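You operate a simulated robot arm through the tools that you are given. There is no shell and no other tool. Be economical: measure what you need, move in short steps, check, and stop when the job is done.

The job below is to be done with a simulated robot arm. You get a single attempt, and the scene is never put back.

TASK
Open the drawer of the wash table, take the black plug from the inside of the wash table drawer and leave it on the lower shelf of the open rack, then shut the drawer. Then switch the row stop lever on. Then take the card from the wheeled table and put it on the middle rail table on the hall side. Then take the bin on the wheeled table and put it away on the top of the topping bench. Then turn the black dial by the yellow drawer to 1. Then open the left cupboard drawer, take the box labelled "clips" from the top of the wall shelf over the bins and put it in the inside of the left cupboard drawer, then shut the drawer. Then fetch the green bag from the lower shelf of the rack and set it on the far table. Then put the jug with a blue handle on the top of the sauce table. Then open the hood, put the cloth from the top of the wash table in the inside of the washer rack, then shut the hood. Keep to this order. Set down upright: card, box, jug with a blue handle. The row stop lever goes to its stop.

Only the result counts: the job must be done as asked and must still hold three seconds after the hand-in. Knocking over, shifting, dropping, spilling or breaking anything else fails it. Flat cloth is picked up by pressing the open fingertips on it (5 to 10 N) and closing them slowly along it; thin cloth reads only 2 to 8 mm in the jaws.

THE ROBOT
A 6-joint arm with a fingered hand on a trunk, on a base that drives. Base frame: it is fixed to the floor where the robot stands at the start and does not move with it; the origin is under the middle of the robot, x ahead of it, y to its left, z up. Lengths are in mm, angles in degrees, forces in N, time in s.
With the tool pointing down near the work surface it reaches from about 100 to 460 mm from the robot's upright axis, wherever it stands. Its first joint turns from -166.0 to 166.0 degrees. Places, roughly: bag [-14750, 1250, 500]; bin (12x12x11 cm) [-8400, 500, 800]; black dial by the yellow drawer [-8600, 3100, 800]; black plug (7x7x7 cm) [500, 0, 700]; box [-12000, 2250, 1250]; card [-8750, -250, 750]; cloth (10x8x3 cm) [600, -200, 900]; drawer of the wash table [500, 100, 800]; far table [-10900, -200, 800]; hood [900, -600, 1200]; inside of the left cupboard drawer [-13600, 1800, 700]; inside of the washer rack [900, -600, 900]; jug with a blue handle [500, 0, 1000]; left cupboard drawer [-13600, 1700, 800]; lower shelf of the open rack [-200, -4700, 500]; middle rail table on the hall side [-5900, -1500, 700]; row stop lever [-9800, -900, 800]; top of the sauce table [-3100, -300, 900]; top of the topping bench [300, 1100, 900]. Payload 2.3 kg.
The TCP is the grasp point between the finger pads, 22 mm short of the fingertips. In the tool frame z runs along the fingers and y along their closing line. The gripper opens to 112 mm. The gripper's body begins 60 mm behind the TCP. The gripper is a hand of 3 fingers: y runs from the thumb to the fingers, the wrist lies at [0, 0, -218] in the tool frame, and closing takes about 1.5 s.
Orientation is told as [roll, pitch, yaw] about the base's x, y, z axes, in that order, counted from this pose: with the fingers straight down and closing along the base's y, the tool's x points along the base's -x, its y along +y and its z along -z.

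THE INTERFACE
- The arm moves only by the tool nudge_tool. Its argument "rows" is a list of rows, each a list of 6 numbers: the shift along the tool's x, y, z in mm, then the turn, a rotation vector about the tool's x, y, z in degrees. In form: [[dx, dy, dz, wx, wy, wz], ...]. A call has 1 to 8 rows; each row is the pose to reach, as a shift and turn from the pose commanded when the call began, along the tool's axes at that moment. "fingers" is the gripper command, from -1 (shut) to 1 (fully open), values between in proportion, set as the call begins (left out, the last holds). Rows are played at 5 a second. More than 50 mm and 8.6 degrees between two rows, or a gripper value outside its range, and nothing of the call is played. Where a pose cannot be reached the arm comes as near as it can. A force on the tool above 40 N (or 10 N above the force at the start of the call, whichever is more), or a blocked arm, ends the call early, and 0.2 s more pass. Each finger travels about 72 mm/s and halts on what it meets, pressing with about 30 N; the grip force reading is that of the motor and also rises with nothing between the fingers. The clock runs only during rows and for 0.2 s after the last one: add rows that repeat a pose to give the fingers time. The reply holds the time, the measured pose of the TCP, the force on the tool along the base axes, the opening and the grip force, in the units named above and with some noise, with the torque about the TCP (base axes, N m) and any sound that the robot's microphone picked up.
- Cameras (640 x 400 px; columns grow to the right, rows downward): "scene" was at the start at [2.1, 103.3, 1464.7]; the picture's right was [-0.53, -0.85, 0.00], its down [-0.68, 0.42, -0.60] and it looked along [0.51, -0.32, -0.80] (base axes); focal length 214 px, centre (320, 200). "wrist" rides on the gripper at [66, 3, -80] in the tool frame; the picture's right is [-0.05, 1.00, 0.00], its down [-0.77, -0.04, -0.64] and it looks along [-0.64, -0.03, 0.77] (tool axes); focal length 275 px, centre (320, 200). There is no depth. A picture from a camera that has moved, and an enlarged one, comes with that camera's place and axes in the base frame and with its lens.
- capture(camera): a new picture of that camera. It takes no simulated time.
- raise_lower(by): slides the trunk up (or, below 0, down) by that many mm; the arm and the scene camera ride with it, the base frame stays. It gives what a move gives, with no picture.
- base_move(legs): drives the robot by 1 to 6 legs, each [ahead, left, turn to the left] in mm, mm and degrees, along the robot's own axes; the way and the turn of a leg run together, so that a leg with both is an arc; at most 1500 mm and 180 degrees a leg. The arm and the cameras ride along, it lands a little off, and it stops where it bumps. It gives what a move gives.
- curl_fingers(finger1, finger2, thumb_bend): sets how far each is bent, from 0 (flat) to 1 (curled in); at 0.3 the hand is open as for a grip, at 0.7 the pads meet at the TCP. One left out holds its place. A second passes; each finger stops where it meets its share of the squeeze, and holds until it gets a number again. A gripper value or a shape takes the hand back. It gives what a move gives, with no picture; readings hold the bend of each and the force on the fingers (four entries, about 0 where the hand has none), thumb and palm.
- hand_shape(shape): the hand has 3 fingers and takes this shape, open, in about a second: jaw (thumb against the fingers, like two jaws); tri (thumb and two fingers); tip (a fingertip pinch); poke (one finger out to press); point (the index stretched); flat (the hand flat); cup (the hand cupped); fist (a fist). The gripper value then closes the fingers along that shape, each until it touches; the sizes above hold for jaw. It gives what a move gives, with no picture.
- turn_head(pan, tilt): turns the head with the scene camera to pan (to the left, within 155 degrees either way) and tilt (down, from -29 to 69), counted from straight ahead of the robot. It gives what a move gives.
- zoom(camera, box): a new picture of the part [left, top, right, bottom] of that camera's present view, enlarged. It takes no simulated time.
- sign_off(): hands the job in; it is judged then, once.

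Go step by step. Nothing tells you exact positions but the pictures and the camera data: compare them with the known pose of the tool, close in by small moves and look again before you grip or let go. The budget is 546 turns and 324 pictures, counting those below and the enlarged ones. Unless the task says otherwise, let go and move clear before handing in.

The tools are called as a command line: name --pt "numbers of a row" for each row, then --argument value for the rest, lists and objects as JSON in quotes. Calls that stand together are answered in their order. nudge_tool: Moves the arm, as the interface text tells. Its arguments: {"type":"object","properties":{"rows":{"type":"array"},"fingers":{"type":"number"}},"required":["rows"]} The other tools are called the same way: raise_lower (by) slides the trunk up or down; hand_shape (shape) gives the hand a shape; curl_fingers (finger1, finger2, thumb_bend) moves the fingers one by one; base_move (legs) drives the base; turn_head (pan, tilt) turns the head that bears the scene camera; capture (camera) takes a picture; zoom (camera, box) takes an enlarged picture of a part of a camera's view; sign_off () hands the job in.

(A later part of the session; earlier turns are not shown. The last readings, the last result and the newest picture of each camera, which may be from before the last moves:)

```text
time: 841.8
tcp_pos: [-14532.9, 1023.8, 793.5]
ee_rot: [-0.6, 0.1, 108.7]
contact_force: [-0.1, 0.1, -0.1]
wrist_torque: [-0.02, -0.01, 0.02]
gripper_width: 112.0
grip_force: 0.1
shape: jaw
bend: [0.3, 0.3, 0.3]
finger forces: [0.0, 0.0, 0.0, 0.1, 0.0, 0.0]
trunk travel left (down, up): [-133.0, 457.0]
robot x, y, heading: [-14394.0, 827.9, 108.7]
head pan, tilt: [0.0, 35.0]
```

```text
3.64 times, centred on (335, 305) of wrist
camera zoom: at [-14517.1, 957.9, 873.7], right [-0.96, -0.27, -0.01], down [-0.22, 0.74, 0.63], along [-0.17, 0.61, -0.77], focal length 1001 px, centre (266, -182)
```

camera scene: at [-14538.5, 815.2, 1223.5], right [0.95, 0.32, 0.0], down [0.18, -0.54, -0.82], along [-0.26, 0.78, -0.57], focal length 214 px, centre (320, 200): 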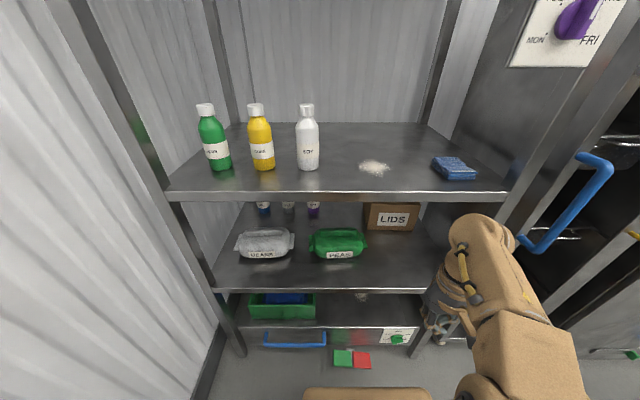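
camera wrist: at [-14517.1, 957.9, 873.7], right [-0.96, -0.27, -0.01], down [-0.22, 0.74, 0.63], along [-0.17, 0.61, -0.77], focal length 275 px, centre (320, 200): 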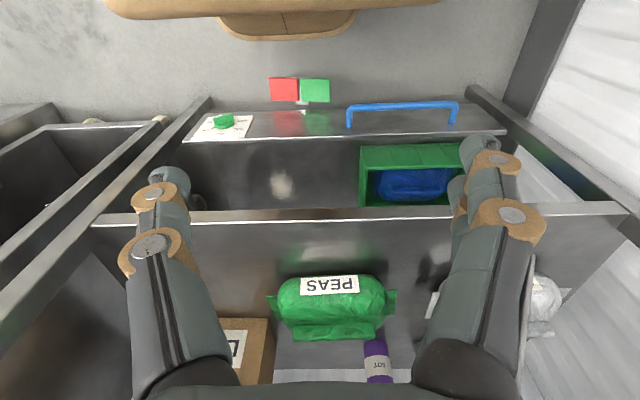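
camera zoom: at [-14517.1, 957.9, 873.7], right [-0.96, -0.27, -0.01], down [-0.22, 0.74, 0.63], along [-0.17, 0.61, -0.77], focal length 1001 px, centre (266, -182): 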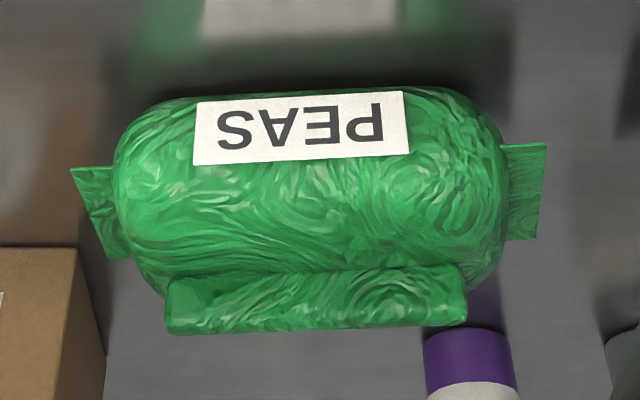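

The bag has a ridge (fold) along its top at about z 672 that I can pinch from above. I'll lower the trunk and bring the hand in tilted 40°, closing fore-aft across the ridge.

raise_lower --by -70

nudge_tool --pt "-15 0 0 -2.6 -2.6 7.15" --pt "-30 0 0 -5.2 -5.2 14.3" --pt "-45 0 0 -7.8 -7.8 21.5" --pt "-60 0 0 -10.4 -10.4 28.6" --pt "-75 0 0 -13.1 -13.1 35.8" --pt "-90 0 0 -15.7 -15.7 43" --pt "-105 0 0 -18.3 -18.3 50.1" --pt "-110 0 0 -20.9 -20.9 57.3" --fingers 0.2

nudge_tool --pt "0 0 0 -2.6 -2.6 7.2" --pt "0 0 0 -5.2 -5.2 14.3" --pt "0 0 0 -7.8 -7.8 21.5" --pt "0 0 0 -10.4 -10.4 28.7"

capture --camera "wrist"

capture --camera "scene"

```text
time: 842.9
tcp_pos: [-14533.2, 1024.7, 724.2]
ee_rot: [-0.6, 0.2, 108.6]
contact_force: [0.1, 0.5, -0.2]
wrist_torque: [0.01, -0.02, 0.02]
gripper_width: 111.9
grip_force: 0.0
shape: jaw
bend: [0.3, 0.3, 0.3]
finger forces: [0.1, 0.0, 0.1, 0.1, 0.1, 0.0]
trunk travel left (down, up): [-63.0, 527.0]
robot x, y, heading: [-14393.3, 831.6, 108.5]
head pan, tilt: [0.0, 35.0]
```

```text
time: 844.7
tcp_pos: [-14562.7, 1131.7, 715.6]
ee_rot: [27.3, -7.7, 48.3]
contact_force: [-1.0, 0.1, 0.1]
wrist_torque: [0.01, -0.02, 0.0]
gripper_width: 67.4
grip_force: 0.0
shape: jaw
bend: [0.71, 0.71, 0.71]
finger forces: [0.0, 0.0, 0.1, 0.1, 0.0, 0.0]
out of reach, approached as far as the arm can: row 8
trunk travel left (down, up): [-63.0, 527.0]
robot x, y, heading: [-14396.2, 834.0, 108.7]
head pan, tilt: [0.0, 35.0]
```

```text
time: 845.7
tcp_pos: [-14497.8, 1163.4, 682.3]
ee_rot: [39.9, 0.4, 19.1]
contact_force: [-0.3, 0.5, 0.7]
wrist_torque: [0.01, 0.0, -0.01]
gripper_width: 67.5
grip_force: 0.1
shape: jaw
bend: [0.71, 0.71, 0.71]
finger forces: [0.0, 0.1, 0.1, 0.1, 0.0, 0.0]
out of reach, approached as far as the arm can: row 1, 2, 3, 4
trunk travel left (down, up): [-63.0, 527.0]
robot x, y, heading: [-14397.7, 833.0, 108.5]
head pan, tilt: [0.0, 35.0]
```

```text
139 pictures are left
camera wrist: at [-14545.5, 1093.1, 746.5], right [-0.2, 0.74, 0.64], down [0.88, -0.16, 0.46], along [0.44, 0.65, -0.62], focal length 275 px, centre (320, 200)
```

wrist: 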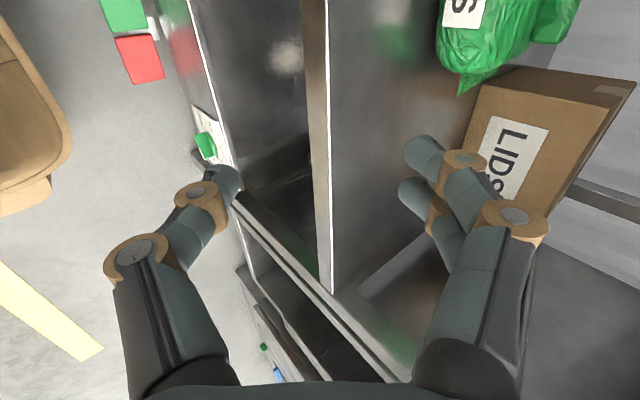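

```text
138 pictures are left
camera scene: at [-14538.5, 815.2, 1153.6], right [0.95, 0.32, 0.0], down [0.18, -0.54, -0.82], along [-0.26, 0.78, -0.57], focal length 214 px, centre (320, 200)
```

scene: 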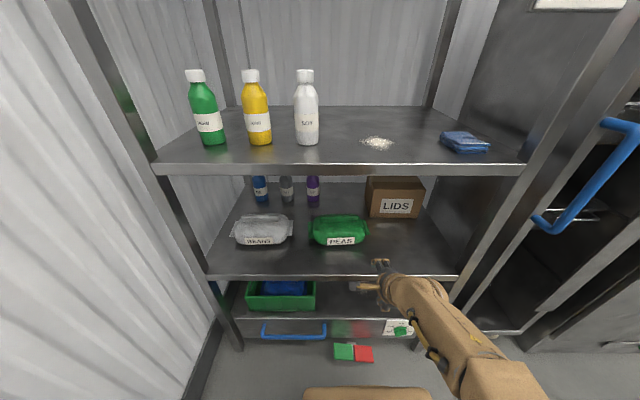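

Hand orientation is good. I'll raise it slightly, shift the robot left 90 mm and forward 180 mm, and look.

nudge_tool --pt "3 21 -7 0 0 0" --pt "6 41 -14 0 0 0"

base_move --legs '[[0, 90, 0], [150, 0, 0]]'

capture --camera "wrist"

capture --camera "scene"

```text
time: 846.3
tcp_pos: [-14494.3, 1189.1, 700.1]
ee_rot: [39.8, -0.5, 18.6]
contact_force: [0.2, 0.5, -0.5]
wrist_torque: [-0.01, -0.03, -0.05]
gripper_width: 67.8
grip_force: 0.0
shape: jaw
bend: [0.71, 0.71, 0.71]
finger forces: [0.0, 0.0, 0.1, 0.1, 0.0, 0.1]
out of reach, approached as far as the arm can: row 1, 2
trunk travel left (down, up): [-63.0, 527.0]
robot x, y, heading: [-14393.5, 830.7, 108.4]
head pan, tilt: [0.0, 35.0]
```

```text
time: 848.4
tcp_pos: [-14629.3, 1302.5, 700.6]
ee_rot: [39.9, -0.5, 18.7]
contact_force: [0.6, -1.0, -1.0]
wrist_torque: [-0.04, 0.0, 0.03]
gripper_width: 67.7
grip_force: 0.0
shape: jaw
bend: [0.71, 0.71, 0.71]
finger forces: [0.0, 0.1, 0.1, 0.1, 0.0, 0.0]
trunk travel left (down, up): [-63.0, 527.0]
robot x, y, heading: [-14533.5, 944.3, 108.6]
head pan, tilt: [0.0, 35.0]
```

```text
137 pictures are left
camera wrist: at [-14677.2, 1233.5, 762.6], right [-0.21, 0.74, 0.64], down [0.87, -0.17, 0.47], along [0.45, 0.65, -0.61], focal length 275 px, centre (320, 200)
```

wrist: 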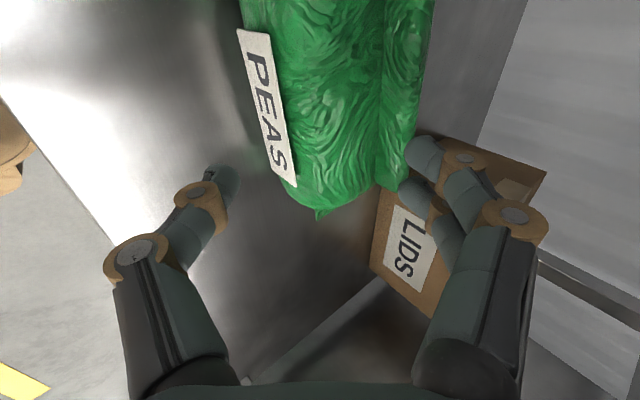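

```text
136 pictures are left
camera scene: at [-14672.7, 928.9, 1153.5], right [0.95, 0.32, 0.0], down [0.18, -0.54, -0.82], along [-0.26, 0.78, -0.57], focal length 214 px, centre (320, 200)
```

scene: 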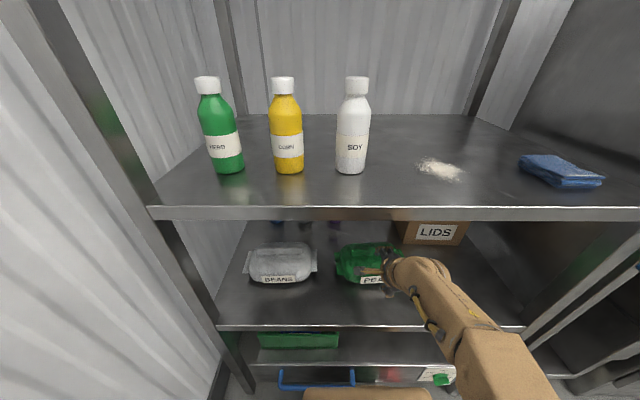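

The ridge runs between the fingers' lines ahead. I'll move to a pre-grasp point just above it and look again.

nudge_tool --pt "5 23 10 0 0 0" --pt "12 46 20 0 0 0"

capture --camera "wrist"

```text
time: 849.0
tcp_pos: [-14641.3, 1347.1, 698.7]
ee_rot: [40.1, -0.6, 18.8]
contact_force: [0.2, 0.9, 0.5]
wrist_torque: [-0.01, 0.0, 0.0]
gripper_width: 67.8
grip_force: 0.0
shape: jaw
bend: [0.71, 0.71, 0.71]
finger forces: [0.0, 0.0, 0.0, 0.0, 0.0, 0.1]
out of reach, approached as far as the arm can: row 1, 2
trunk travel left (down, up): [-63.0, 527.0]
robot x, y, heading: [-14530.4, 943.5, 108.8]
head pan, tilt: [0.0, 35.0]
```

```text
135 pictures are left
camera wrist: at [-14688.6, 1277.5, 761.3], right [-0.21, 0.74, 0.64], down [0.87, -0.17, 0.47], along [0.45, 0.66, -0.6], focal length 275 px, centre (320, 200)
```

wrist: 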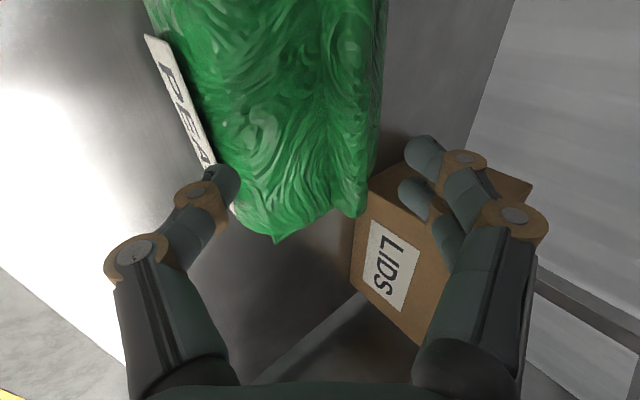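

The hand is at the bag's right end; I'll step the robot left 60 mm to centre on the ridge.

base_move --legs '[[0, 60, 0]]'

capture --camera "wrist"

```text
time: 850.0
tcp_pos: [-14697.4, 1328.9, 698.9]
ee_rot: [40.1, -0.6, 18.9]
contact_force: [0.3, -0.1, -0.2]
wrist_torque: [0.0, 0.03, 0.05]
gripper_width: 67.5
grip_force: 0.0
shape: jaw
bend: [0.71, 0.71, 0.71]
finger forces: [0.1, 0.0, 0.0, 0.0, 0.0, 0.0]
trunk travel left (down, up): [-63.0, 527.0]
robot x, y, heading: [-14582.6, 923.8, 108.7]
head pan, tilt: [0.0, 35.0]
```

```text
134 pictures are left
camera wrist: at [-14745.9, 1258.0, 761.3], right [-0.21, 0.74, 0.64], down [0.87, -0.17, 0.47], along [0.45, 0.66, -0.6], focal length 275 px, centre (320, 200)
```

wrist: 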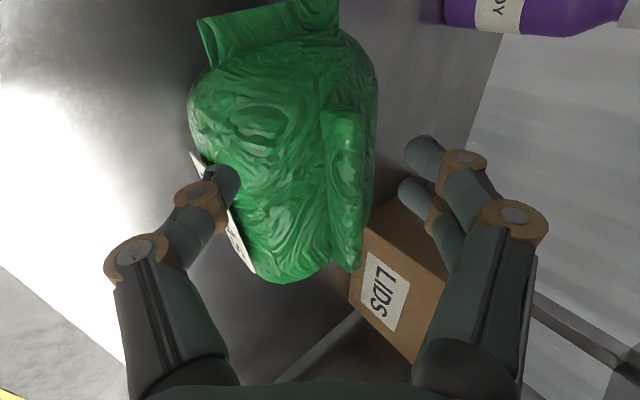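

Triangulating properly, the ridge's centre is 55 mm to the right of the hand. I'll step back right, reduce the tilt to 35° and move above the ridge.

base_move --legs '[[0, -55, 0]]'

nudge_tool --pt "0 10 0 2.5 0 0" --pt "0 20 0 5 0 0"

capture --camera "wrist"

```text
time: 850.9
tcp_pos: [-14645.5, 1345.4, 698.1]
ee_rot: [40.1, -0.6, 18.9]
contact_force: [-0.6, -0.6, -0.2]
wrist_torque: [0.02, 0.0, -0.02]
gripper_width: 67.3
grip_force: 0.1
shape: jaw
bend: [0.71, 0.71, 0.71]
finger forces: [0.1, 0.0, 0.1, 0.0, 0.1, 0.1]
trunk travel left (down, up): [-63.0, 527.0]
robot x, y, heading: [-14534.6, 940.0, 108.6]
head pan, tilt: [0.0, 35.0]
```

```text
time: 851.5
tcp_pos: [-14637.1, 1360.4, 691.4]
ee_rot: [35.2, -0.4, 19.2]
contact_force: [-0.5, -0.3, 0.3]
wrist_torque: [0.01, -0.01, -0.01]
gripper_width: 67.4
grip_force: 0.0
shape: jaw
bend: [0.71, 0.71, 0.71]
finger forces: [0.0, 0.0, 0.0, 0.0, 0.0, 0.1]
out of reach, approached as far as the arm can: row 1, 2
trunk travel left (down, up): [-63.0, 527.0]
robot x, y, heading: [-14533.1, 942.4, 108.5]
head pan, tilt: [0.0, 35.0]
```

```text
133 pictures are left
camera wrist: at [-14687.1, 1294.6, 758.9], right [-0.23, 0.78, 0.58], down [0.86, -0.12, 0.5], along [0.47, 0.61, -0.64], focal length 275 px, centre (320, 200)
```

wrist: 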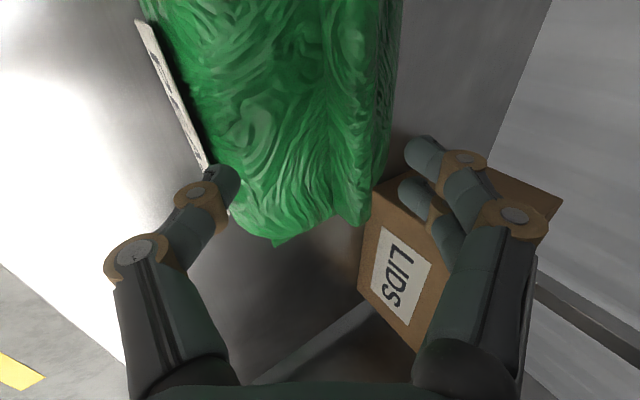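

The ridge is now within reach: about 15 mm toward the fingers and 46 mm along. I'll move in toward it.

nudge_tool --pt "0 8 0 0 0 0" --pt "0 15 0 0 0 0" --pt "0 15 14 0 0 0" --pt "0 15 26 0 0 0"

capture --camera "wrist"

```text
time: 852.5
tcp_pos: [-14644.8, 1385.7, 680.6]
ee_rot: [35.5, -0.4, 19.1]
contact_force: [2.1, -2.7, 5.8]
wrist_torque: [-0.19, -0.09, 0.03]
gripper_width: 67.3
grip_force: 0.1
shape: jaw
bend: [0.71, 0.71, 0.71]
finger forces: [0.0, 0.0, 0.0, 0.1, 5.7, 0.0]
out of reach, approached as far as the arm can: row 1, 2, 3
trunk travel left (down, up): [-63.0, 527.0]
robot x, y, heading: [-14534.2, 944.8, 108.5]
head pan, tilt: [0.0, 35.0]
```

```text
132 pictures are left
camera wrist: at [-14694.3, 1319.5, 746.6], right [-0.23, 0.78, 0.58], down [0.86, -0.12, 0.5], along [0.47, 0.61, -0.64], focal length 275 px, centre (320, 200)
```

wrist: 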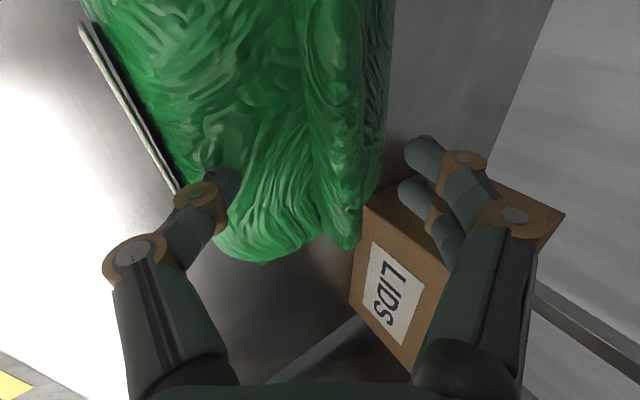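

The thumb is resting on the bag just in front of the ridge. I'll lift 4 mm, shift toward the ridge and close to pinch it.

nudge_tool --pt "0 6 -4 0 0 0" --pt "0 14 -2 0 0 0"

nudge_tool --pt "0 0 0 0 0 0" --pt "0 0 0 0 0 0" --pt "0 0 0 0 0 0" --pt "0 0 0 0 0 0" --pt "0 0 0 0 0 0" --pt "0 0 0 0 0 0" --fingers -1

capture --camera "wrist"

```text
time: 853.1
tcp_pos: [-14642.0, 1394.8, 685.8]
ee_rot: [35.4, -0.3, 19.3]
contact_force: [-0.2, -2.7, 0.8]
wrist_torque: [-0.06, -0.01, -0.01]
gripper_width: 68.0
grip_force: 0.2
shape: jaw
bend: [0.71, 0.71, 0.7]
finger forces: [0.0, 0.1, 0.0, 0.1, 1.4, 0.0]
out of reach, approached as far as the arm can: row 1, 2
trunk travel left (down, up): [-63.0, 527.0]
robot x, y, heading: [-14535.0, 944.8, 108.6]
head pan, tilt: [0.0, 35.0]
```

```text
time: 854.1
tcp_pos: [-14643.2, 1398.3, 689.5]
ee_rot: [36.1, -0.4, 19.0]
contact_force: [0.2, -0.6, 0.5]
wrist_torque: [-0.02, 0.01, 0.01]
gripper_width: 0.3
grip_force: 29.8
shape: jaw
bend: [0.67, 0.67, 0.76]
finger forces: [0.1, 0.0, 0.1, 0.0, 0.0, 0.1]
trunk travel left (down, up): [-63.0, 527.0]
robot x, y, heading: [-14535.9, 943.4, 108.4]
head pan, tilt: [0.0, 35.0]
stopped in row 4: the force on the tool passed its limit at 42 N (the readings are from after the stop); the commanded pose is now the measured one
```

```text
131 pictures are left
camera wrist: at [-14692.5, 1332.2, 755.5], right [-0.22, 0.78, 0.59], down [0.86, -0.13, 0.5], along [0.46, 0.62, -0.64], focal length 275 px, centre (320, 200)
```

wrist: 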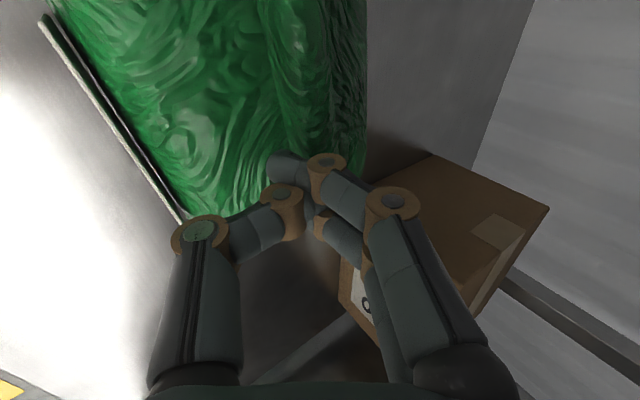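

Pinching the ridge failed (it's too low). The bag body is about 105 mm thick, so I'll instead open the fingers wider than the jaw grip and grasp the whole body from above with an almost vertical hand. First I'll withdraw and re-orient.

nudge_tool --pt "0 -10 -25 0 0 0" --pt "0 -30 -40 0 0 0" --pt "0 -60 -50 0 0 0"

curl_fingers --finger1 0.1 --finger2 0.1 --thumb_bend 0.1

nudge_tool --pt "0 0 0 8 0 0" --pt "0 0 0 16 0 0" --pt "0 0 0 24 0 0"

capture --camera "wrist"

capture --camera "scene"

```text
time: 854.9
tcp_pos: [-14617.7, 1322.4, 695.4]
ee_rot: [36.3, -0.4, 19.1]
contact_force: [0.2, -0.2, -0.1]
wrist_torque: [0.02, -0.01, -0.02]
gripper_width: 0.0
grip_force: 29.4
shape: jaw
bend: [0.67, 0.67, 0.76]
finger forces: [0.0, 0.0, 0.0, 0.1, 0.0, 0.0]
trunk travel left (down, up): [-63.0, 527.0]
robot x, y, heading: [-14537.6, 946.8, 108.6]
head pan, tilt: [0.0, 35.0]
```

```text
time: 855.9
tcp_pos: [-14619.0, 1323.7, 693.4]
ee_rot: [36.2, -0.3, 19.0]
contact_force: [0.6, -0.3, 0.8]
wrist_torque: [-0.02, 0.0, 0.02]
gripper_width: 141.2
grip_force: 0.0
shape: fingers
bend: [0.1, 0.1, 0.1]
finger forces: [0.0, 0.0, 0.0, 0.0, 0.1, 0.1]
trunk travel left (down, up): [-63.0, 527.0]
robot x, y, heading: [-14536.2, 939.4, 108.4]
head pan, tilt: [0.0, 35.0]
```

```text
time: 856.7
tcp_pos: [-14562.4, 1314.8, 659.2]
ee_rot: [12.9, 0.3, 19.8]
contact_force: [-0.6, -0.8, 0.2]
wrist_torque: [-0.02, -0.02, 0.0]
gripper_width: 141.9
grip_force: 0.1
shape: fingers
bend: [0.1, 0.1, 0.1]
finger forces: [0.0, 0.0, 0.0, 0.0, 0.0, 0.0]
out of reach, approached as far as the arm can: row 1, 2, 3
trunk travel left (down, up): [-63.0, 527.0]
robot x, y, heading: [-14537.3, 945.7, 108.6]
head pan, tilt: [0.0, 35.0]
```

```text
130 pictures are left
camera wrist: at [-14620.7, 1276.5, 738.2], right [-0.29, 0.93, 0.22], down [0.79, 0.1, 0.61], along [0.55, 0.35, -0.76], focal length 275 px, centre (320, 200)
```

wrist: 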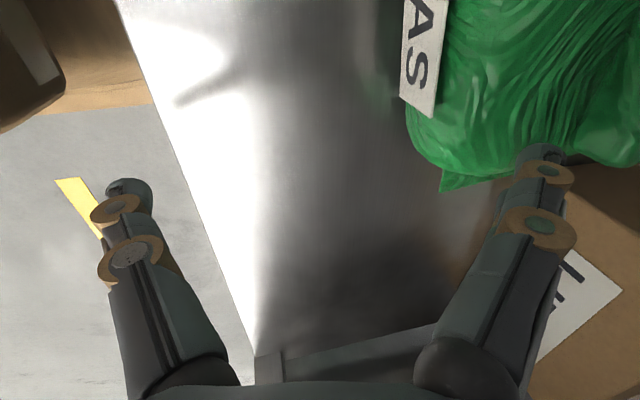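

```text
129 pictures are left
camera scene: at [-14678.0, 927.2, 1153.5], right [0.95, 0.32, 0.0], down [0.18, -0.54, -0.82], along [-0.26, 0.78, -0.57], focal length 214 px, centre (320, 200)
```

scene: 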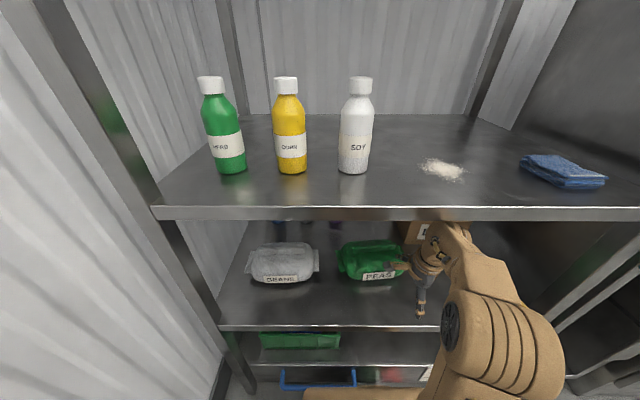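

With bend 0.1 the hand opens to 142 mm. The arm's yaw limit wants the bag further to my right, and there's no headroom to pass over the bag, so I'll step right, lower the open hand beside the bag, and then slide sideways over it.

base_move --legs '[[0, -130, 0]]'

nudge_tool --pt "0 30 0 0 0 0" --pt "0 60 15 0 0 0" --pt "0 88 32 0 0 0" --pt "0 88 50 0 0 0"

capture --camera "wrist"

capture --camera "scene"

```text
time: 857.9
tcp_pos: [-14440.0, 1355.4, 658.9]
ee_rot: [13.0, 0.3, 19.9]
contact_force: [0.6, -0.3, -0.5]
wrist_torque: [-0.01, -0.01, 0.0]
gripper_width: 141.7
grip_force: 0.1
shape: fingers
bend: [0.1, 0.1, 0.1]
finger forces: [0.0, 0.0, 0.0, 0.0, 0.0, 0.0]
trunk travel left (down, up): [-63.0, 527.0]
robot x, y, heading: [-14413.6, 988.2, 108.7]
head pan, tilt: [0.0, 35.0]
```

```text
time: 858.9
tcp_pos: [-14450.8, 1435.0, 613.0]
ee_rot: [13.5, 0.7, 20.3]
contact_force: [0.4, -0.2, 1.0]
wrist_torque: [0.05, 0.01, 0.04]
gripper_width: 141.6
grip_force: 0.1
shape: fingers
bend: [0.1, 0.1, 0.1]
finger forces: [0.0, 0.0, 0.0, 0.0, 0.0, 0.0]
out of reach, approached as far as the arm can: row 1, 2, 3, 4
trunk travel left (down, up): [-63.0, 527.0]
robot x, y, heading: [-14410.2, 988.3, 108.6]
head pan, tilt: [0.0, 35.0]
```

```text
128 pictures are left
camera wrist: at [-14507.1, 1396.5, 692.9], right [-0.29, 0.93, 0.23], down [0.79, 0.1, 0.6], along [0.53, 0.36, -0.76], focal length 275 px, centre (320, 200)
```

wrist: 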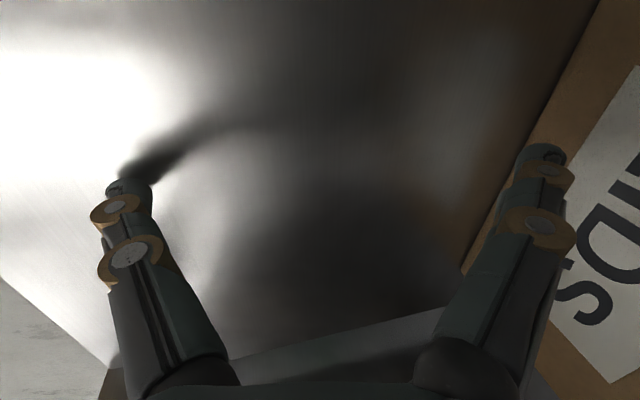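

```text
127 pictures are left
camera scene: at [-14554.6, 968.6, 1153.6], right [0.95, 0.32, 0.0], down [0.18, -0.54, -0.82], along [-0.26, 0.78, -0.57], focal length 214 px, centre (320, 200)
```

scene: 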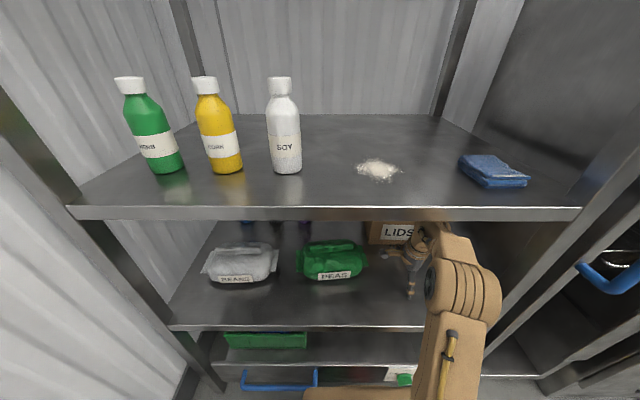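

The LIDS box behind is clear by about 65 mm. The bag's centre is at 462 ahead, 110 left; the hand must sit 26 mm deeper and 15 mm higher before I slide left over the bag.

nudge_tool --pt "0 15 -8 0 0 4" --pt "0 30 -10 0 0 8"

capture --camera "wrist"

```text
time: 859.5
tcp_pos: [-14426.3, 1434.9, 608.2]
ee_rot: [14.5, 2.1, 14.2]
contact_force: [-4.7, 4.2, 19.5]
wrist_torque: [-1.45, -0.25, -0.36]
gripper_width: 146.3
grip_force: 9.3
shape: fingers
bend: [0.1, 0.1, 0.0]
finger forces: [0.1, 0.0, 0.0, 0.0, 19.6, 0.0]
out of reach, approached as far as the arm can: row 1, 2
trunk travel left (down, up): [-63.0, 527.0]
robot x, y, heading: [-14413.7, 986.9, 108.6]
head pan, tilt: [0.0, 35.0]
stopped in row 2: the force on the tool passed its limit at 49 N (the readings are from after the stop); the commanded pose is now the measured one
```

```text
126 pictures are left
camera wrist: at [-14484.7, 1402.2, 689.2], right [-0.18, 0.95, 0.25], down [0.82, 0.01, 0.58], along [0.55, 0.31, -0.78], focal length 275 px, centre (320, 200)
```

wrist: 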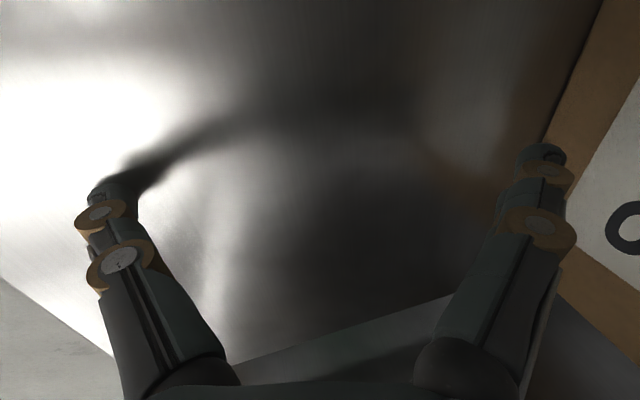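

The thumb tip touched the shelf and I turned the wrong way. I'll raise the trunk 30 mm and turn back to ease the yaw limit.

raise_lower --by 30

nudge_tool --pt "0 0 0 0 0 -7" --pt "0 0 0 0 0 -14" --pt "0 15 0 0 0 -18" --pt "0 30 0 0 0 -18"

capture --camera "wrist"

```text
time: 860.3
tcp_pos: [-14425.3, 1436.2, 636.7]
ee_rot: [14.3, 2.1, 14.3]
contact_force: [-0.3, 0.3, 0.1]
wrist_torque: [-0.03, 0.04, -0.01]
gripper_width: 141.8
grip_force: 0.1
shape: fingers
bend: [0.1, 0.1, 0.1]
finger forces: [0.1, 0.1, 0.0, 0.0, 0.0, 0.0]
trunk travel left (down, up): [-93.0, 497.0]
robot x, y, heading: [-14416.3, 985.1, 108.5]
head pan, tilt: [0.0, 35.0]
```

```text
time: 861.3
tcp_pos: [-14428.3, 1454.4, 649.8]
ee_rot: [15.0, -2.6, 31.5]
contact_force: [0.5, 1.1, 0.5]
wrist_torque: [0.0, -0.03, -0.03]
gripper_width: 142.1
grip_force: 0.0
shape: fingers
bend: [0.1, 0.1, 0.1]
finger forces: [0.1, 0.0, 0.0, 0.0, 0.0, 0.1]
trunk travel left (down, up): [-93.0, 497.0]
robot x, y, heading: [-14411.8, 982.6, 108.5]
head pan, tilt: [0.0, 35.0]
```

```text
125 pictures are left
camera wrist: at [-14480.4, 1400.8, 726.4], right [-0.47, 0.84, 0.26], down [0.74, 0.22, 0.64], along [0.48, 0.5, -0.72], focal length 275 px, centre (320, 200)
```

wrist: 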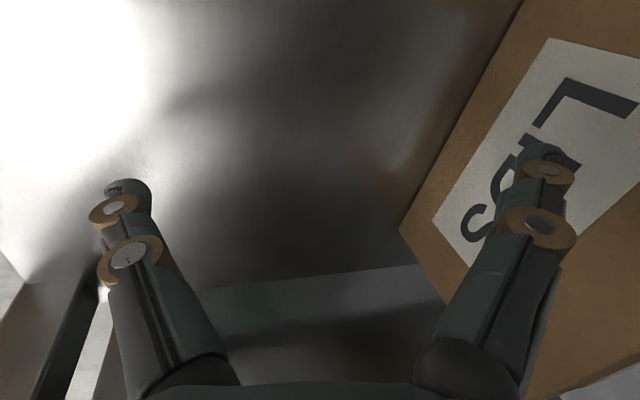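

Now the arm is comfortable. I'll set the hand at [462, -85, 632], then drive left so the fingers pass on either side of the bag.

nudge_tool --pt "16 6 6 0 0 0" --pt "32 11 12 0 0 0" --pt "47 16 17 0 0 0"

base_move --legs '[[0, 70, 0]]'

capture --camera "wrist"

capture --camera "scene"

```text
time: 862.3
tcp_pos: [-14438.1, 1453.5, 638.9]
ee_rot: [15.3, -2.6, 28.5]
contact_force: [-0.3, 0.0, 0.2]
wrist_torque: [0.0, 0.04, 0.0]
gripper_width: 142.2
grip_force: 0.1
shape: fingers
bend: [0.1, 0.1, 0.1]
finger forces: [0.0, 0.0, 0.0, 0.0, 0.1, 0.0]
trunk travel left (down, up): [-93.0, 497.0]
robot x, y, heading: [-14396.7, 986.5, 105.8]
head pan, tilt: [0.0, 35.0]
stopped in row 3: the arm was blocked; the commanded pose is now the measured one
```

```text
time: 863.3
tcp_pos: [-14510.9, 1444.4, 628.0]
ee_rot: [13.9, -2.0, 29.0]
contact_force: [-0.3, 0.4, 0.8]
wrist_torque: [0.02, 0.01, 0.04]
gripper_width: 142.0
grip_force: 0.0
shape: fingers
bend: [0.1, 0.1, 0.1]
finger forces: [0.2, 0.0, 0.0, 0.1, 0.0, 0.0]
trunk travel left (down, up): [-93.0, 497.0]
robot x, y, heading: [-14459.0, 970.3, 105.7]
head pan, tilt: [0.0, 35.0]
```

```text
124 pictures are left
camera wrist: at [-14565.4, 1396.1, 703.0], right [-0.44, 0.87, 0.24], down [0.75, 0.2, 0.64], along [0.5, 0.46, -0.73], focal length 275 px, centre (320, 200)
```

wrist: 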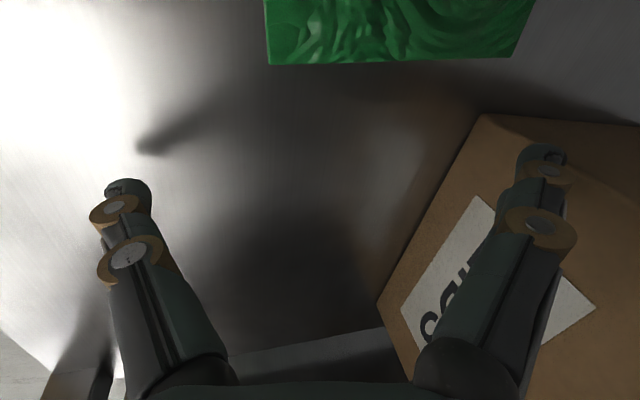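

```text
123 pictures are left
camera scene: at [-14605.7, 964.2, 1183.0], right [0.96, 0.27, 0.0], down [0.16, -0.56, -0.82], along [-0.23, 0.79, -0.58], focal length 214 px, centre (320, 200)
```

scene: 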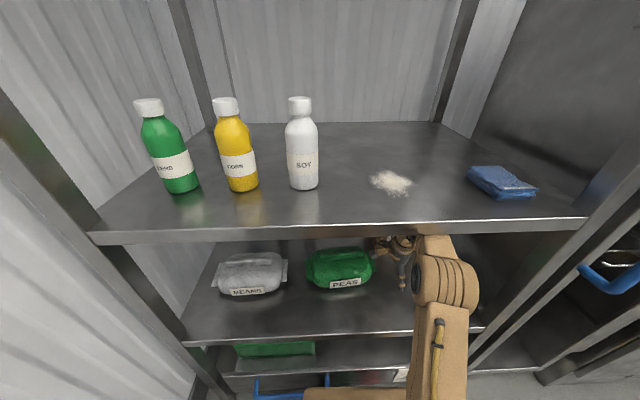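

The arm brushed something and the base turned by 2.7°. I'll withdraw from the shelf, square up again, and then use a 25° tilt with the trunk lower, which needs less reach and gives the elbow more room.

base_move --legs '[[0, -70, 0], [-170, 0, 0], [0, 0, 2.8]]'

capture --camera "scene"

```text
time: 865.8
tcp_pos: [-14422.1, 1296.9, 629.6]
ee_rot: [14.1, -2.2, 31.6]
contact_force: [0.2, 0.3, 0.2]
wrist_torque: [0.0, 0.0, 0.01]
gripper_width: 142.3
grip_force: 0.1
shape: fingers
bend: [0.1, 0.1, 0.1]
finger forces: [0.0, 0.0, 0.1, 0.0, 0.1, 0.0]
trunk travel left (down, up): [-93.0, 497.0]
robot x, y, heading: [-14351.7, 826.2, 108.7]
head pan, tilt: [0.0, 35.0]
```

```text
122 pictures are left
camera scene: at [-14493.2, 808.7, 1183.5], right [0.95, 0.32, 0.0], down [0.18, -0.54, -0.82], along [-0.26, 0.78, -0.57], focal length 214 px, centre (320, 200)
```

scene: 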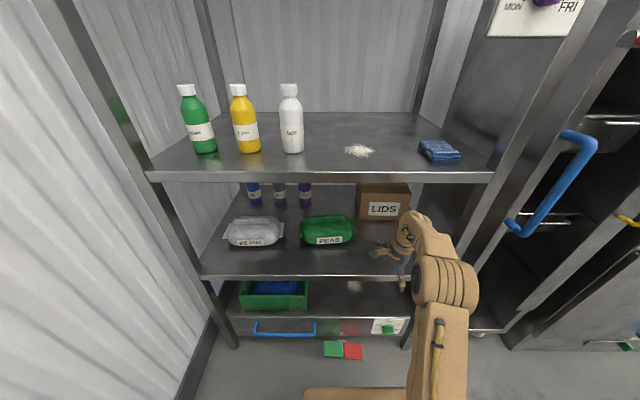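

Everything is in place. From this view the bag's centre is 660 ahead, 109 left (shelf edge at 480). I'll tilt the hand to 25°, raise the arm while lowering the trunk, then drive in to the right of the bag.

nudge_tool --pt "0 0 0 -5.5 0 0" --pt "0 0 0 -10.9 0 0" --pt "0 20 -8 -10.9 0 0" --pt "0 45 -28 -10.9 0 0"

raise_lower --by -58

capture --camera "wrist"

```text
time: 866.8
tcp_pos: [-14443.1, 1327.8, 667.5]
ee_rot: [25.1, -2.3, 31.6]
contact_force: [0.0, -0.5, 0.2]
wrist_torque: [0.01, -0.02, -0.02]
gripper_width: 142.3
grip_force: 0.1
shape: fingers
bend: [0.1, 0.1, 0.1]
finger forces: [0.1, 0.1, 0.0, 0.1, 0.0, 0.0]
trunk travel left (down, up): [-93.0, 497.0]
robot x, y, heading: [-14351.2, 826.0, 108.7]
head pan, tilt: [0.0, 35.0]
```

```text
time: 867.7
tcp_pos: [-14442.4, 1326.8, 609.0]
ee_rot: [25.1, -2.2, 31.5]
contact_force: [-0.2, 0.4, 0.4]
wrist_torque: [0.01, 0.01, 0.03]
gripper_width: 142.1
grip_force: 0.1
shape: fingers
bend: [0.1, 0.1, 0.1]
finger forces: [0.0, 0.1, 0.1, 0.1, 0.0, 0.0]
trunk travel left (down, up): [-35.0, 555.0]
robot x, y, heading: [-14348.1, 824.4, 108.6]
head pan, tilt: [0.0, 35.0]
```

```text
121 pictures are left
camera wrist: at [-14486.0, 1262.3, 680.6], right [-0.45, 0.79, 0.42], down [0.8, 0.14, 0.59], along [0.41, 0.6, -0.69], focal length 275 px, centre (320, 200)
```

wrist: 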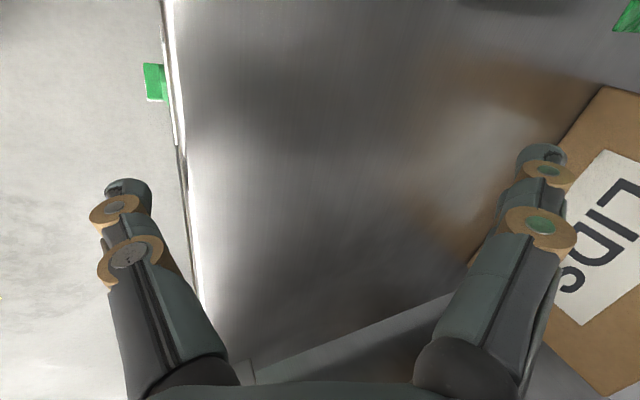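

Clear. I'll raise the hand 12 mm, drive forward 155 mm, and check before sliding left.

nudge_tool --pt "0 5 -11 0 0 0"

base_move --legs '[[150, 0, 0]]'

base_move --legs '[[0, 70, 0]]'

capture --camera "wrist"

capture --camera "scene"

```text
time: 868.1
tcp_pos: [-14442.6, 1326.0, 622.1]
ee_rot: [25.0, -2.2, 31.6]
contact_force: [-0.7, -0.7, 0.3]
wrist_torque: [-0.03, -0.03, -0.01]
gripper_width: 142.2
grip_force: 0.1
shape: fingers
bend: [0.1, 0.1, 0.1]
finger forces: [0.0, 0.0, 0.0, 0.1, 0.0, 0.1]
trunk travel left (down, up): [-35.0, 555.0]
robot x, y, heading: [-14348.7, 826.3, 108.5]
head pan, tilt: [0.0, 35.0]
```

```text
time: 869.5
tcp_pos: [-14489.7, 1466.8, 622.4]
ee_rot: [25.2, -2.3, 31.6]
contact_force: [3.4, 2.1, 14.5]
wrist_torque: [-0.93, -0.76, 0.32]
gripper_width: 148.0
grip_force: 7.2
shape: fingers
bend: [0.1, 0.1, 0.0]
finger forces: [0.0, 0.1, 0.1, 0.1, 14.5, 0.0]
trunk travel left (down, up): [-35.0, 555.0]
robot x, y, heading: [-14399.6, 969.4, 108.7]
head pan, tilt: [0.0, 35.0]
```

```text
time: 870.5
tcp_pos: [-14557.9, 1445.5, 624.2]
ee_rot: [25.4, -2.4, 31.6]
contact_force: [-4.3, -2.2, 17.9]
wrist_torque: [-1.3, -0.5, -0.42]
gripper_width: 146.9
grip_force: 8.6
shape: fingers
bend: [0.1, 0.1, 0.0]
finger forces: [0.0, 0.0, 0.0, 0.0, 18.3, 0.0]
trunk travel left (down, up): [-35.0, 555.0]
robot x, y, heading: [-14466.0, 944.2, 108.7]
head pan, tilt: [0.0, 35.0]
```

```text
120 pictures are left
camera wrist: at [-14601.1, 1381.0, 694.6], right [-0.45, 0.78, 0.43], down [0.8, 0.13, 0.59], along [0.41, 0.61, -0.68], focal length 275 px, centre (320, 200)
```

wrist: 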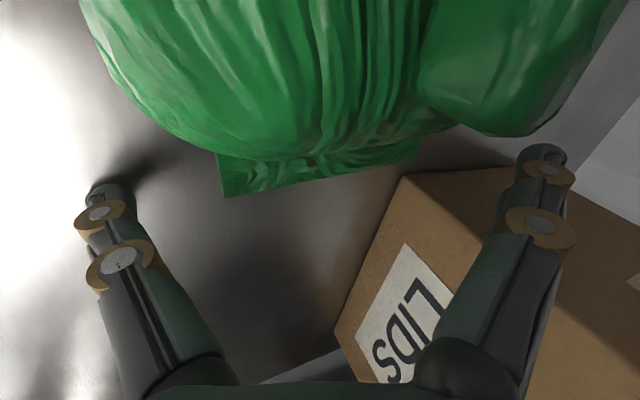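

```text
119 pictures are left
camera scene: at [-14607.8, 926.7, 1125.6], right [0.95, 0.32, 0.0], down [0.18, -0.54, -0.82], along [-0.26, 0.78, -0.57], focal length 214 px, centre (320, 200)
```

scene: 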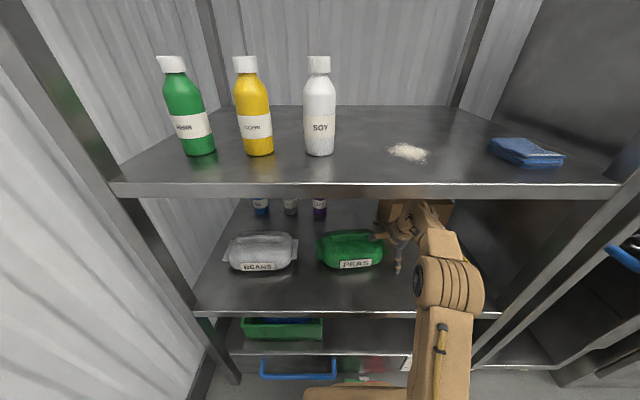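

The thumb grazes the shelf, and the bag just fits between the fingers. I'll raise 14 mm, spread the fingers fully and slide left over the bag in steps.

raise_lower --by 14

curl_fingers --finger1 0 --finger2 0 --thumb_bend 0

base_move --legs '[[0, 50, 0]]'

capture --camera "wrist"

```text
time: 871.1
tcp_pos: [-14557.2, 1446.8, 635.7]
ee_rot: [25.2, -2.2, 31.6]
contact_force: [-0.5, -0.9, 0.6]
wrist_torque: [0.01, 0.01, 0.02]
gripper_width: 142.2
grip_force: 0.0
shape: fingers
bend: [0.1, 0.1, 0.1]
finger forces: [0.0, 0.0, 0.0, 0.1, 0.0, 0.1]
trunk travel left (down, up): [-49.0, 541.0]
robot x, y, heading: [-14467.1, 948.2, 108.7]
head pan, tilt: [0.0, 35.0]
```

```text
time: 872.1
tcp_pos: [-14556.7, 1447.0, 636.2]
ee_rot: [25.2, -2.2, 31.6]
contact_force: [0.3, -0.1, -1.1]
wrist_torque: [0.03, -0.02, -0.01]
gripper_width: 152.5
grip_force: 0.1
shape: fingers
bend: [0.0, 0.0, 0.0]
finger forces: [0.1, 0.0, 0.0, 0.1, 0.1, 0.0]
trunk travel left (down, up): [-49.0, 541.0]
robot x, y, heading: [-14465.7, 946.3, 108.7]
head pan, tilt: [0.0, 35.0]
```

```text
time: 873.0
tcp_pos: [-14603.2, 1431.7, 637.0]
ee_rot: [25.2, -2.2, 31.6]
contact_force: [0.3, 0.5, 0.4]
wrist_torque: [0.01, 0.04, 0.01]
gripper_width: 152.7
grip_force: 0.0
shape: fingers
bend: [0.0, 0.0, 0.0]
finger forces: [0.1, 0.0, 0.0, 0.1, 0.1, 0.0]
trunk travel left (down, up): [-49.0, 541.0]
robot x, y, heading: [-14512.6, 932.0, 108.5]
head pan, tilt: [0.0, 35.0]
```

```text
118 pictures are left
camera wrist: at [-14647.9, 1366.4, 707.6], right [-0.45, 0.79, 0.43], down [0.8, 0.13, 0.59], along [0.41, 0.6, -0.69], focal length 275 px, centre (320, 200)
```

wrist: 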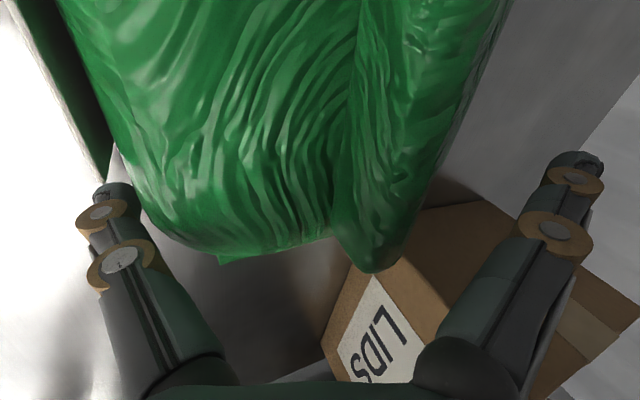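

The bag is entering between the fingers but sits toward the thumb. I'll shift the hand 16 mm toward me and slide left another 55 mm.

nudge_tool --pt "0 -8 -4 0 0 0" --pt "0 -16 -8 0 0 0"

base_move --legs '[[0, 55, 0]]'

capture --camera "wrist"

capture --camera "scene"

```text
time: 873.6
tcp_pos: [-14595.8, 1416.7, 636.8]
ee_rot: [25.3, -2.2, 31.4]
contact_force: [0.0, 0.0, 0.2]
wrist_torque: [0.0, -0.01, 0.0]
gripper_width: 152.8
grip_force: 0.0
shape: fingers
bend: [0.0, 0.0, 0.0]
finger forces: [0.1, 0.0, 0.0, 0.0, 0.1, 0.0]
trunk travel left (down, up): [-49.0, 541.0]
robot x, y, heading: [-14510.5, 930.6, 108.5]
head pan, tilt: [0.0, 35.0]
```

```text
time: 874.6
tcp_pos: [-14647.2, 1397.3, 636.6]
ee_rot: [25.2, -2.2, 31.6]
contact_force: [0.1, 0.8, 0.5]
wrist_torque: [0.0, -0.01, 0.01]
gripper_width: 152.4
grip_force: 0.0
shape: fingers
bend: [0.0, 0.0, 0.0]
finger forces: [0.0, 0.1, 0.0, 0.0, 0.0, 0.0]
trunk travel left (down, up): [-49.0, 541.0]
robot x, y, heading: [-14566.6, 915.3, 108.4]
head pan, tilt: [0.0, 35.0]
```

```text
117 pictures are left
camera wrist: at [-14691.0, 1333.8, 707.9], right [-0.45, 0.79, 0.43], down [0.8, 0.13, 0.59], along [0.41, 0.6, -0.69], focal length 275 px, centre (320, 200)
```

wrist: 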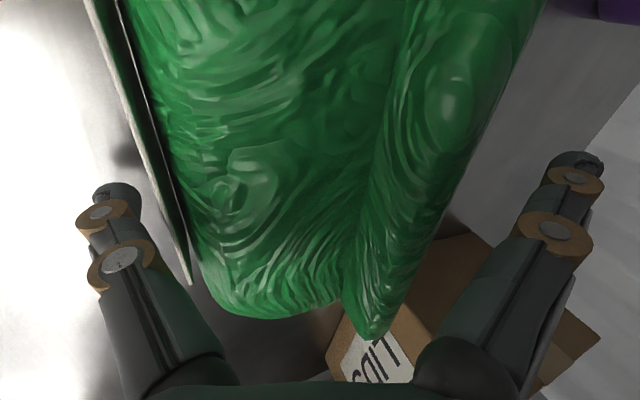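

```text
116 pictures are left
camera scene: at [-14707.0, 895.4, 1139.6], right [0.95, 0.32, 0.0], down [0.18, -0.54, -0.82], along [-0.26, 0.78, -0.57], focal length 214 px, centre (320, 200)
```

scene: 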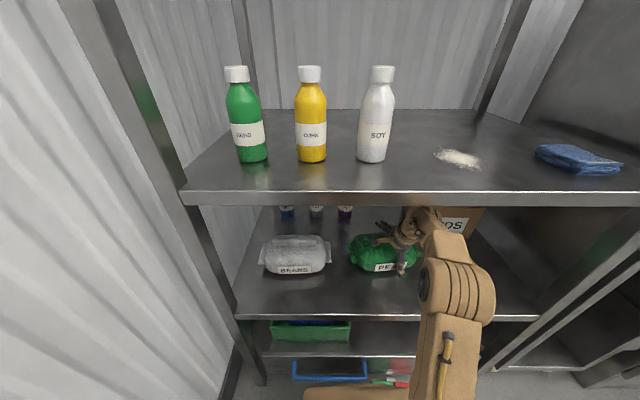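

Nicely straddled. I'll slide 30 mm more, lower 8 mm, and curl the fingers onto the bag.

base_move --legs '[[0, 30, 0]]'

nudge_tool --pt "0 -3 7 0 0 0" --pt "0 -3 7 0 0 0"

curl_fingers --finger1 0.4 --finger2 0.4 --thumb_bend 0.4

capture --camera "wrist"

```text
time: 875.4
tcp_pos: [-14676.9, 1389.2, 637.4]
ee_rot: [25.2, -2.2, 31.6]
contact_force: [0.3, -0.1, -0.2]
wrist_torque: [0.0, -0.01, -0.04]
gripper_width: 152.6
grip_force: 0.1
shape: fingers
bend: [0.0, 0.0, 0.0]
finger forces: [0.1, 0.0, 0.1, 0.0, 0.0, 0.0]
trunk travel left (down, up): [-49.0, 541.0]
robot x, y, heading: [-14591.7, 904.3, 108.7]
head pan, tilt: [0.0, 35.0]
```

```text
time: 876.0
tcp_pos: [-14676.7, 1387.8, 628.9]
ee_rot: [25.2, -2.2, 31.5]
contact_force: [0.5, 0.2, 0.6]
wrist_torque: [0.01, 0.01, 0.01]
gripper_width: 152.9
grip_force: 0.1
shape: fingers
bend: [0.0, 0.0, 0.0]
finger forces: [0.1, 0.0, 0.0, 0.0, 0.1, 0.0]
trunk travel left (down, up): [-49.0, 541.0]
robot x, y, heading: [-14590.2, 901.3, 108.7]
head pan, tilt: [0.0, 35.0]
```

```text
time: 877.0
tcp_pos: [-14675.9, 1388.3, 629.2]
ee_rot: [25.2, -2.1, 31.6]
contact_force: [2.2, -2.0, -0.3]
wrist_torque: [0.03, 0.04, -0.01]
gripper_width: 112.4
grip_force: 15.2
shape: fingers
bend: [0.3, 0.32, 0.35]
finger forces: [8.1, 5.8, 0.0, 0.1, 16.6, 0.1]
trunk travel left (down, up): [-49.0, 541.0]
robot x, y, heading: [-14587.4, 904.2, 108.3]
head pan, tilt: [0.0, 35.0]
```

```text
115 pictures are left
camera wrist: at [-14719.2, 1324.2, 700.3], right [-0.45, 0.79, 0.43], down [0.8, 0.13, 0.59], along [0.41, 0.6, -0.69], focal length 275 px, centre (320, 200)
```

wrist: 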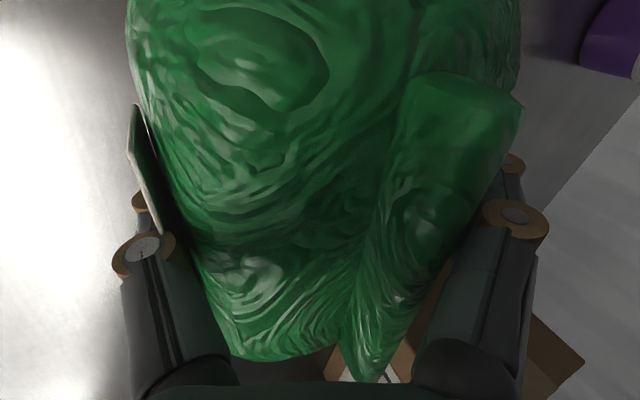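

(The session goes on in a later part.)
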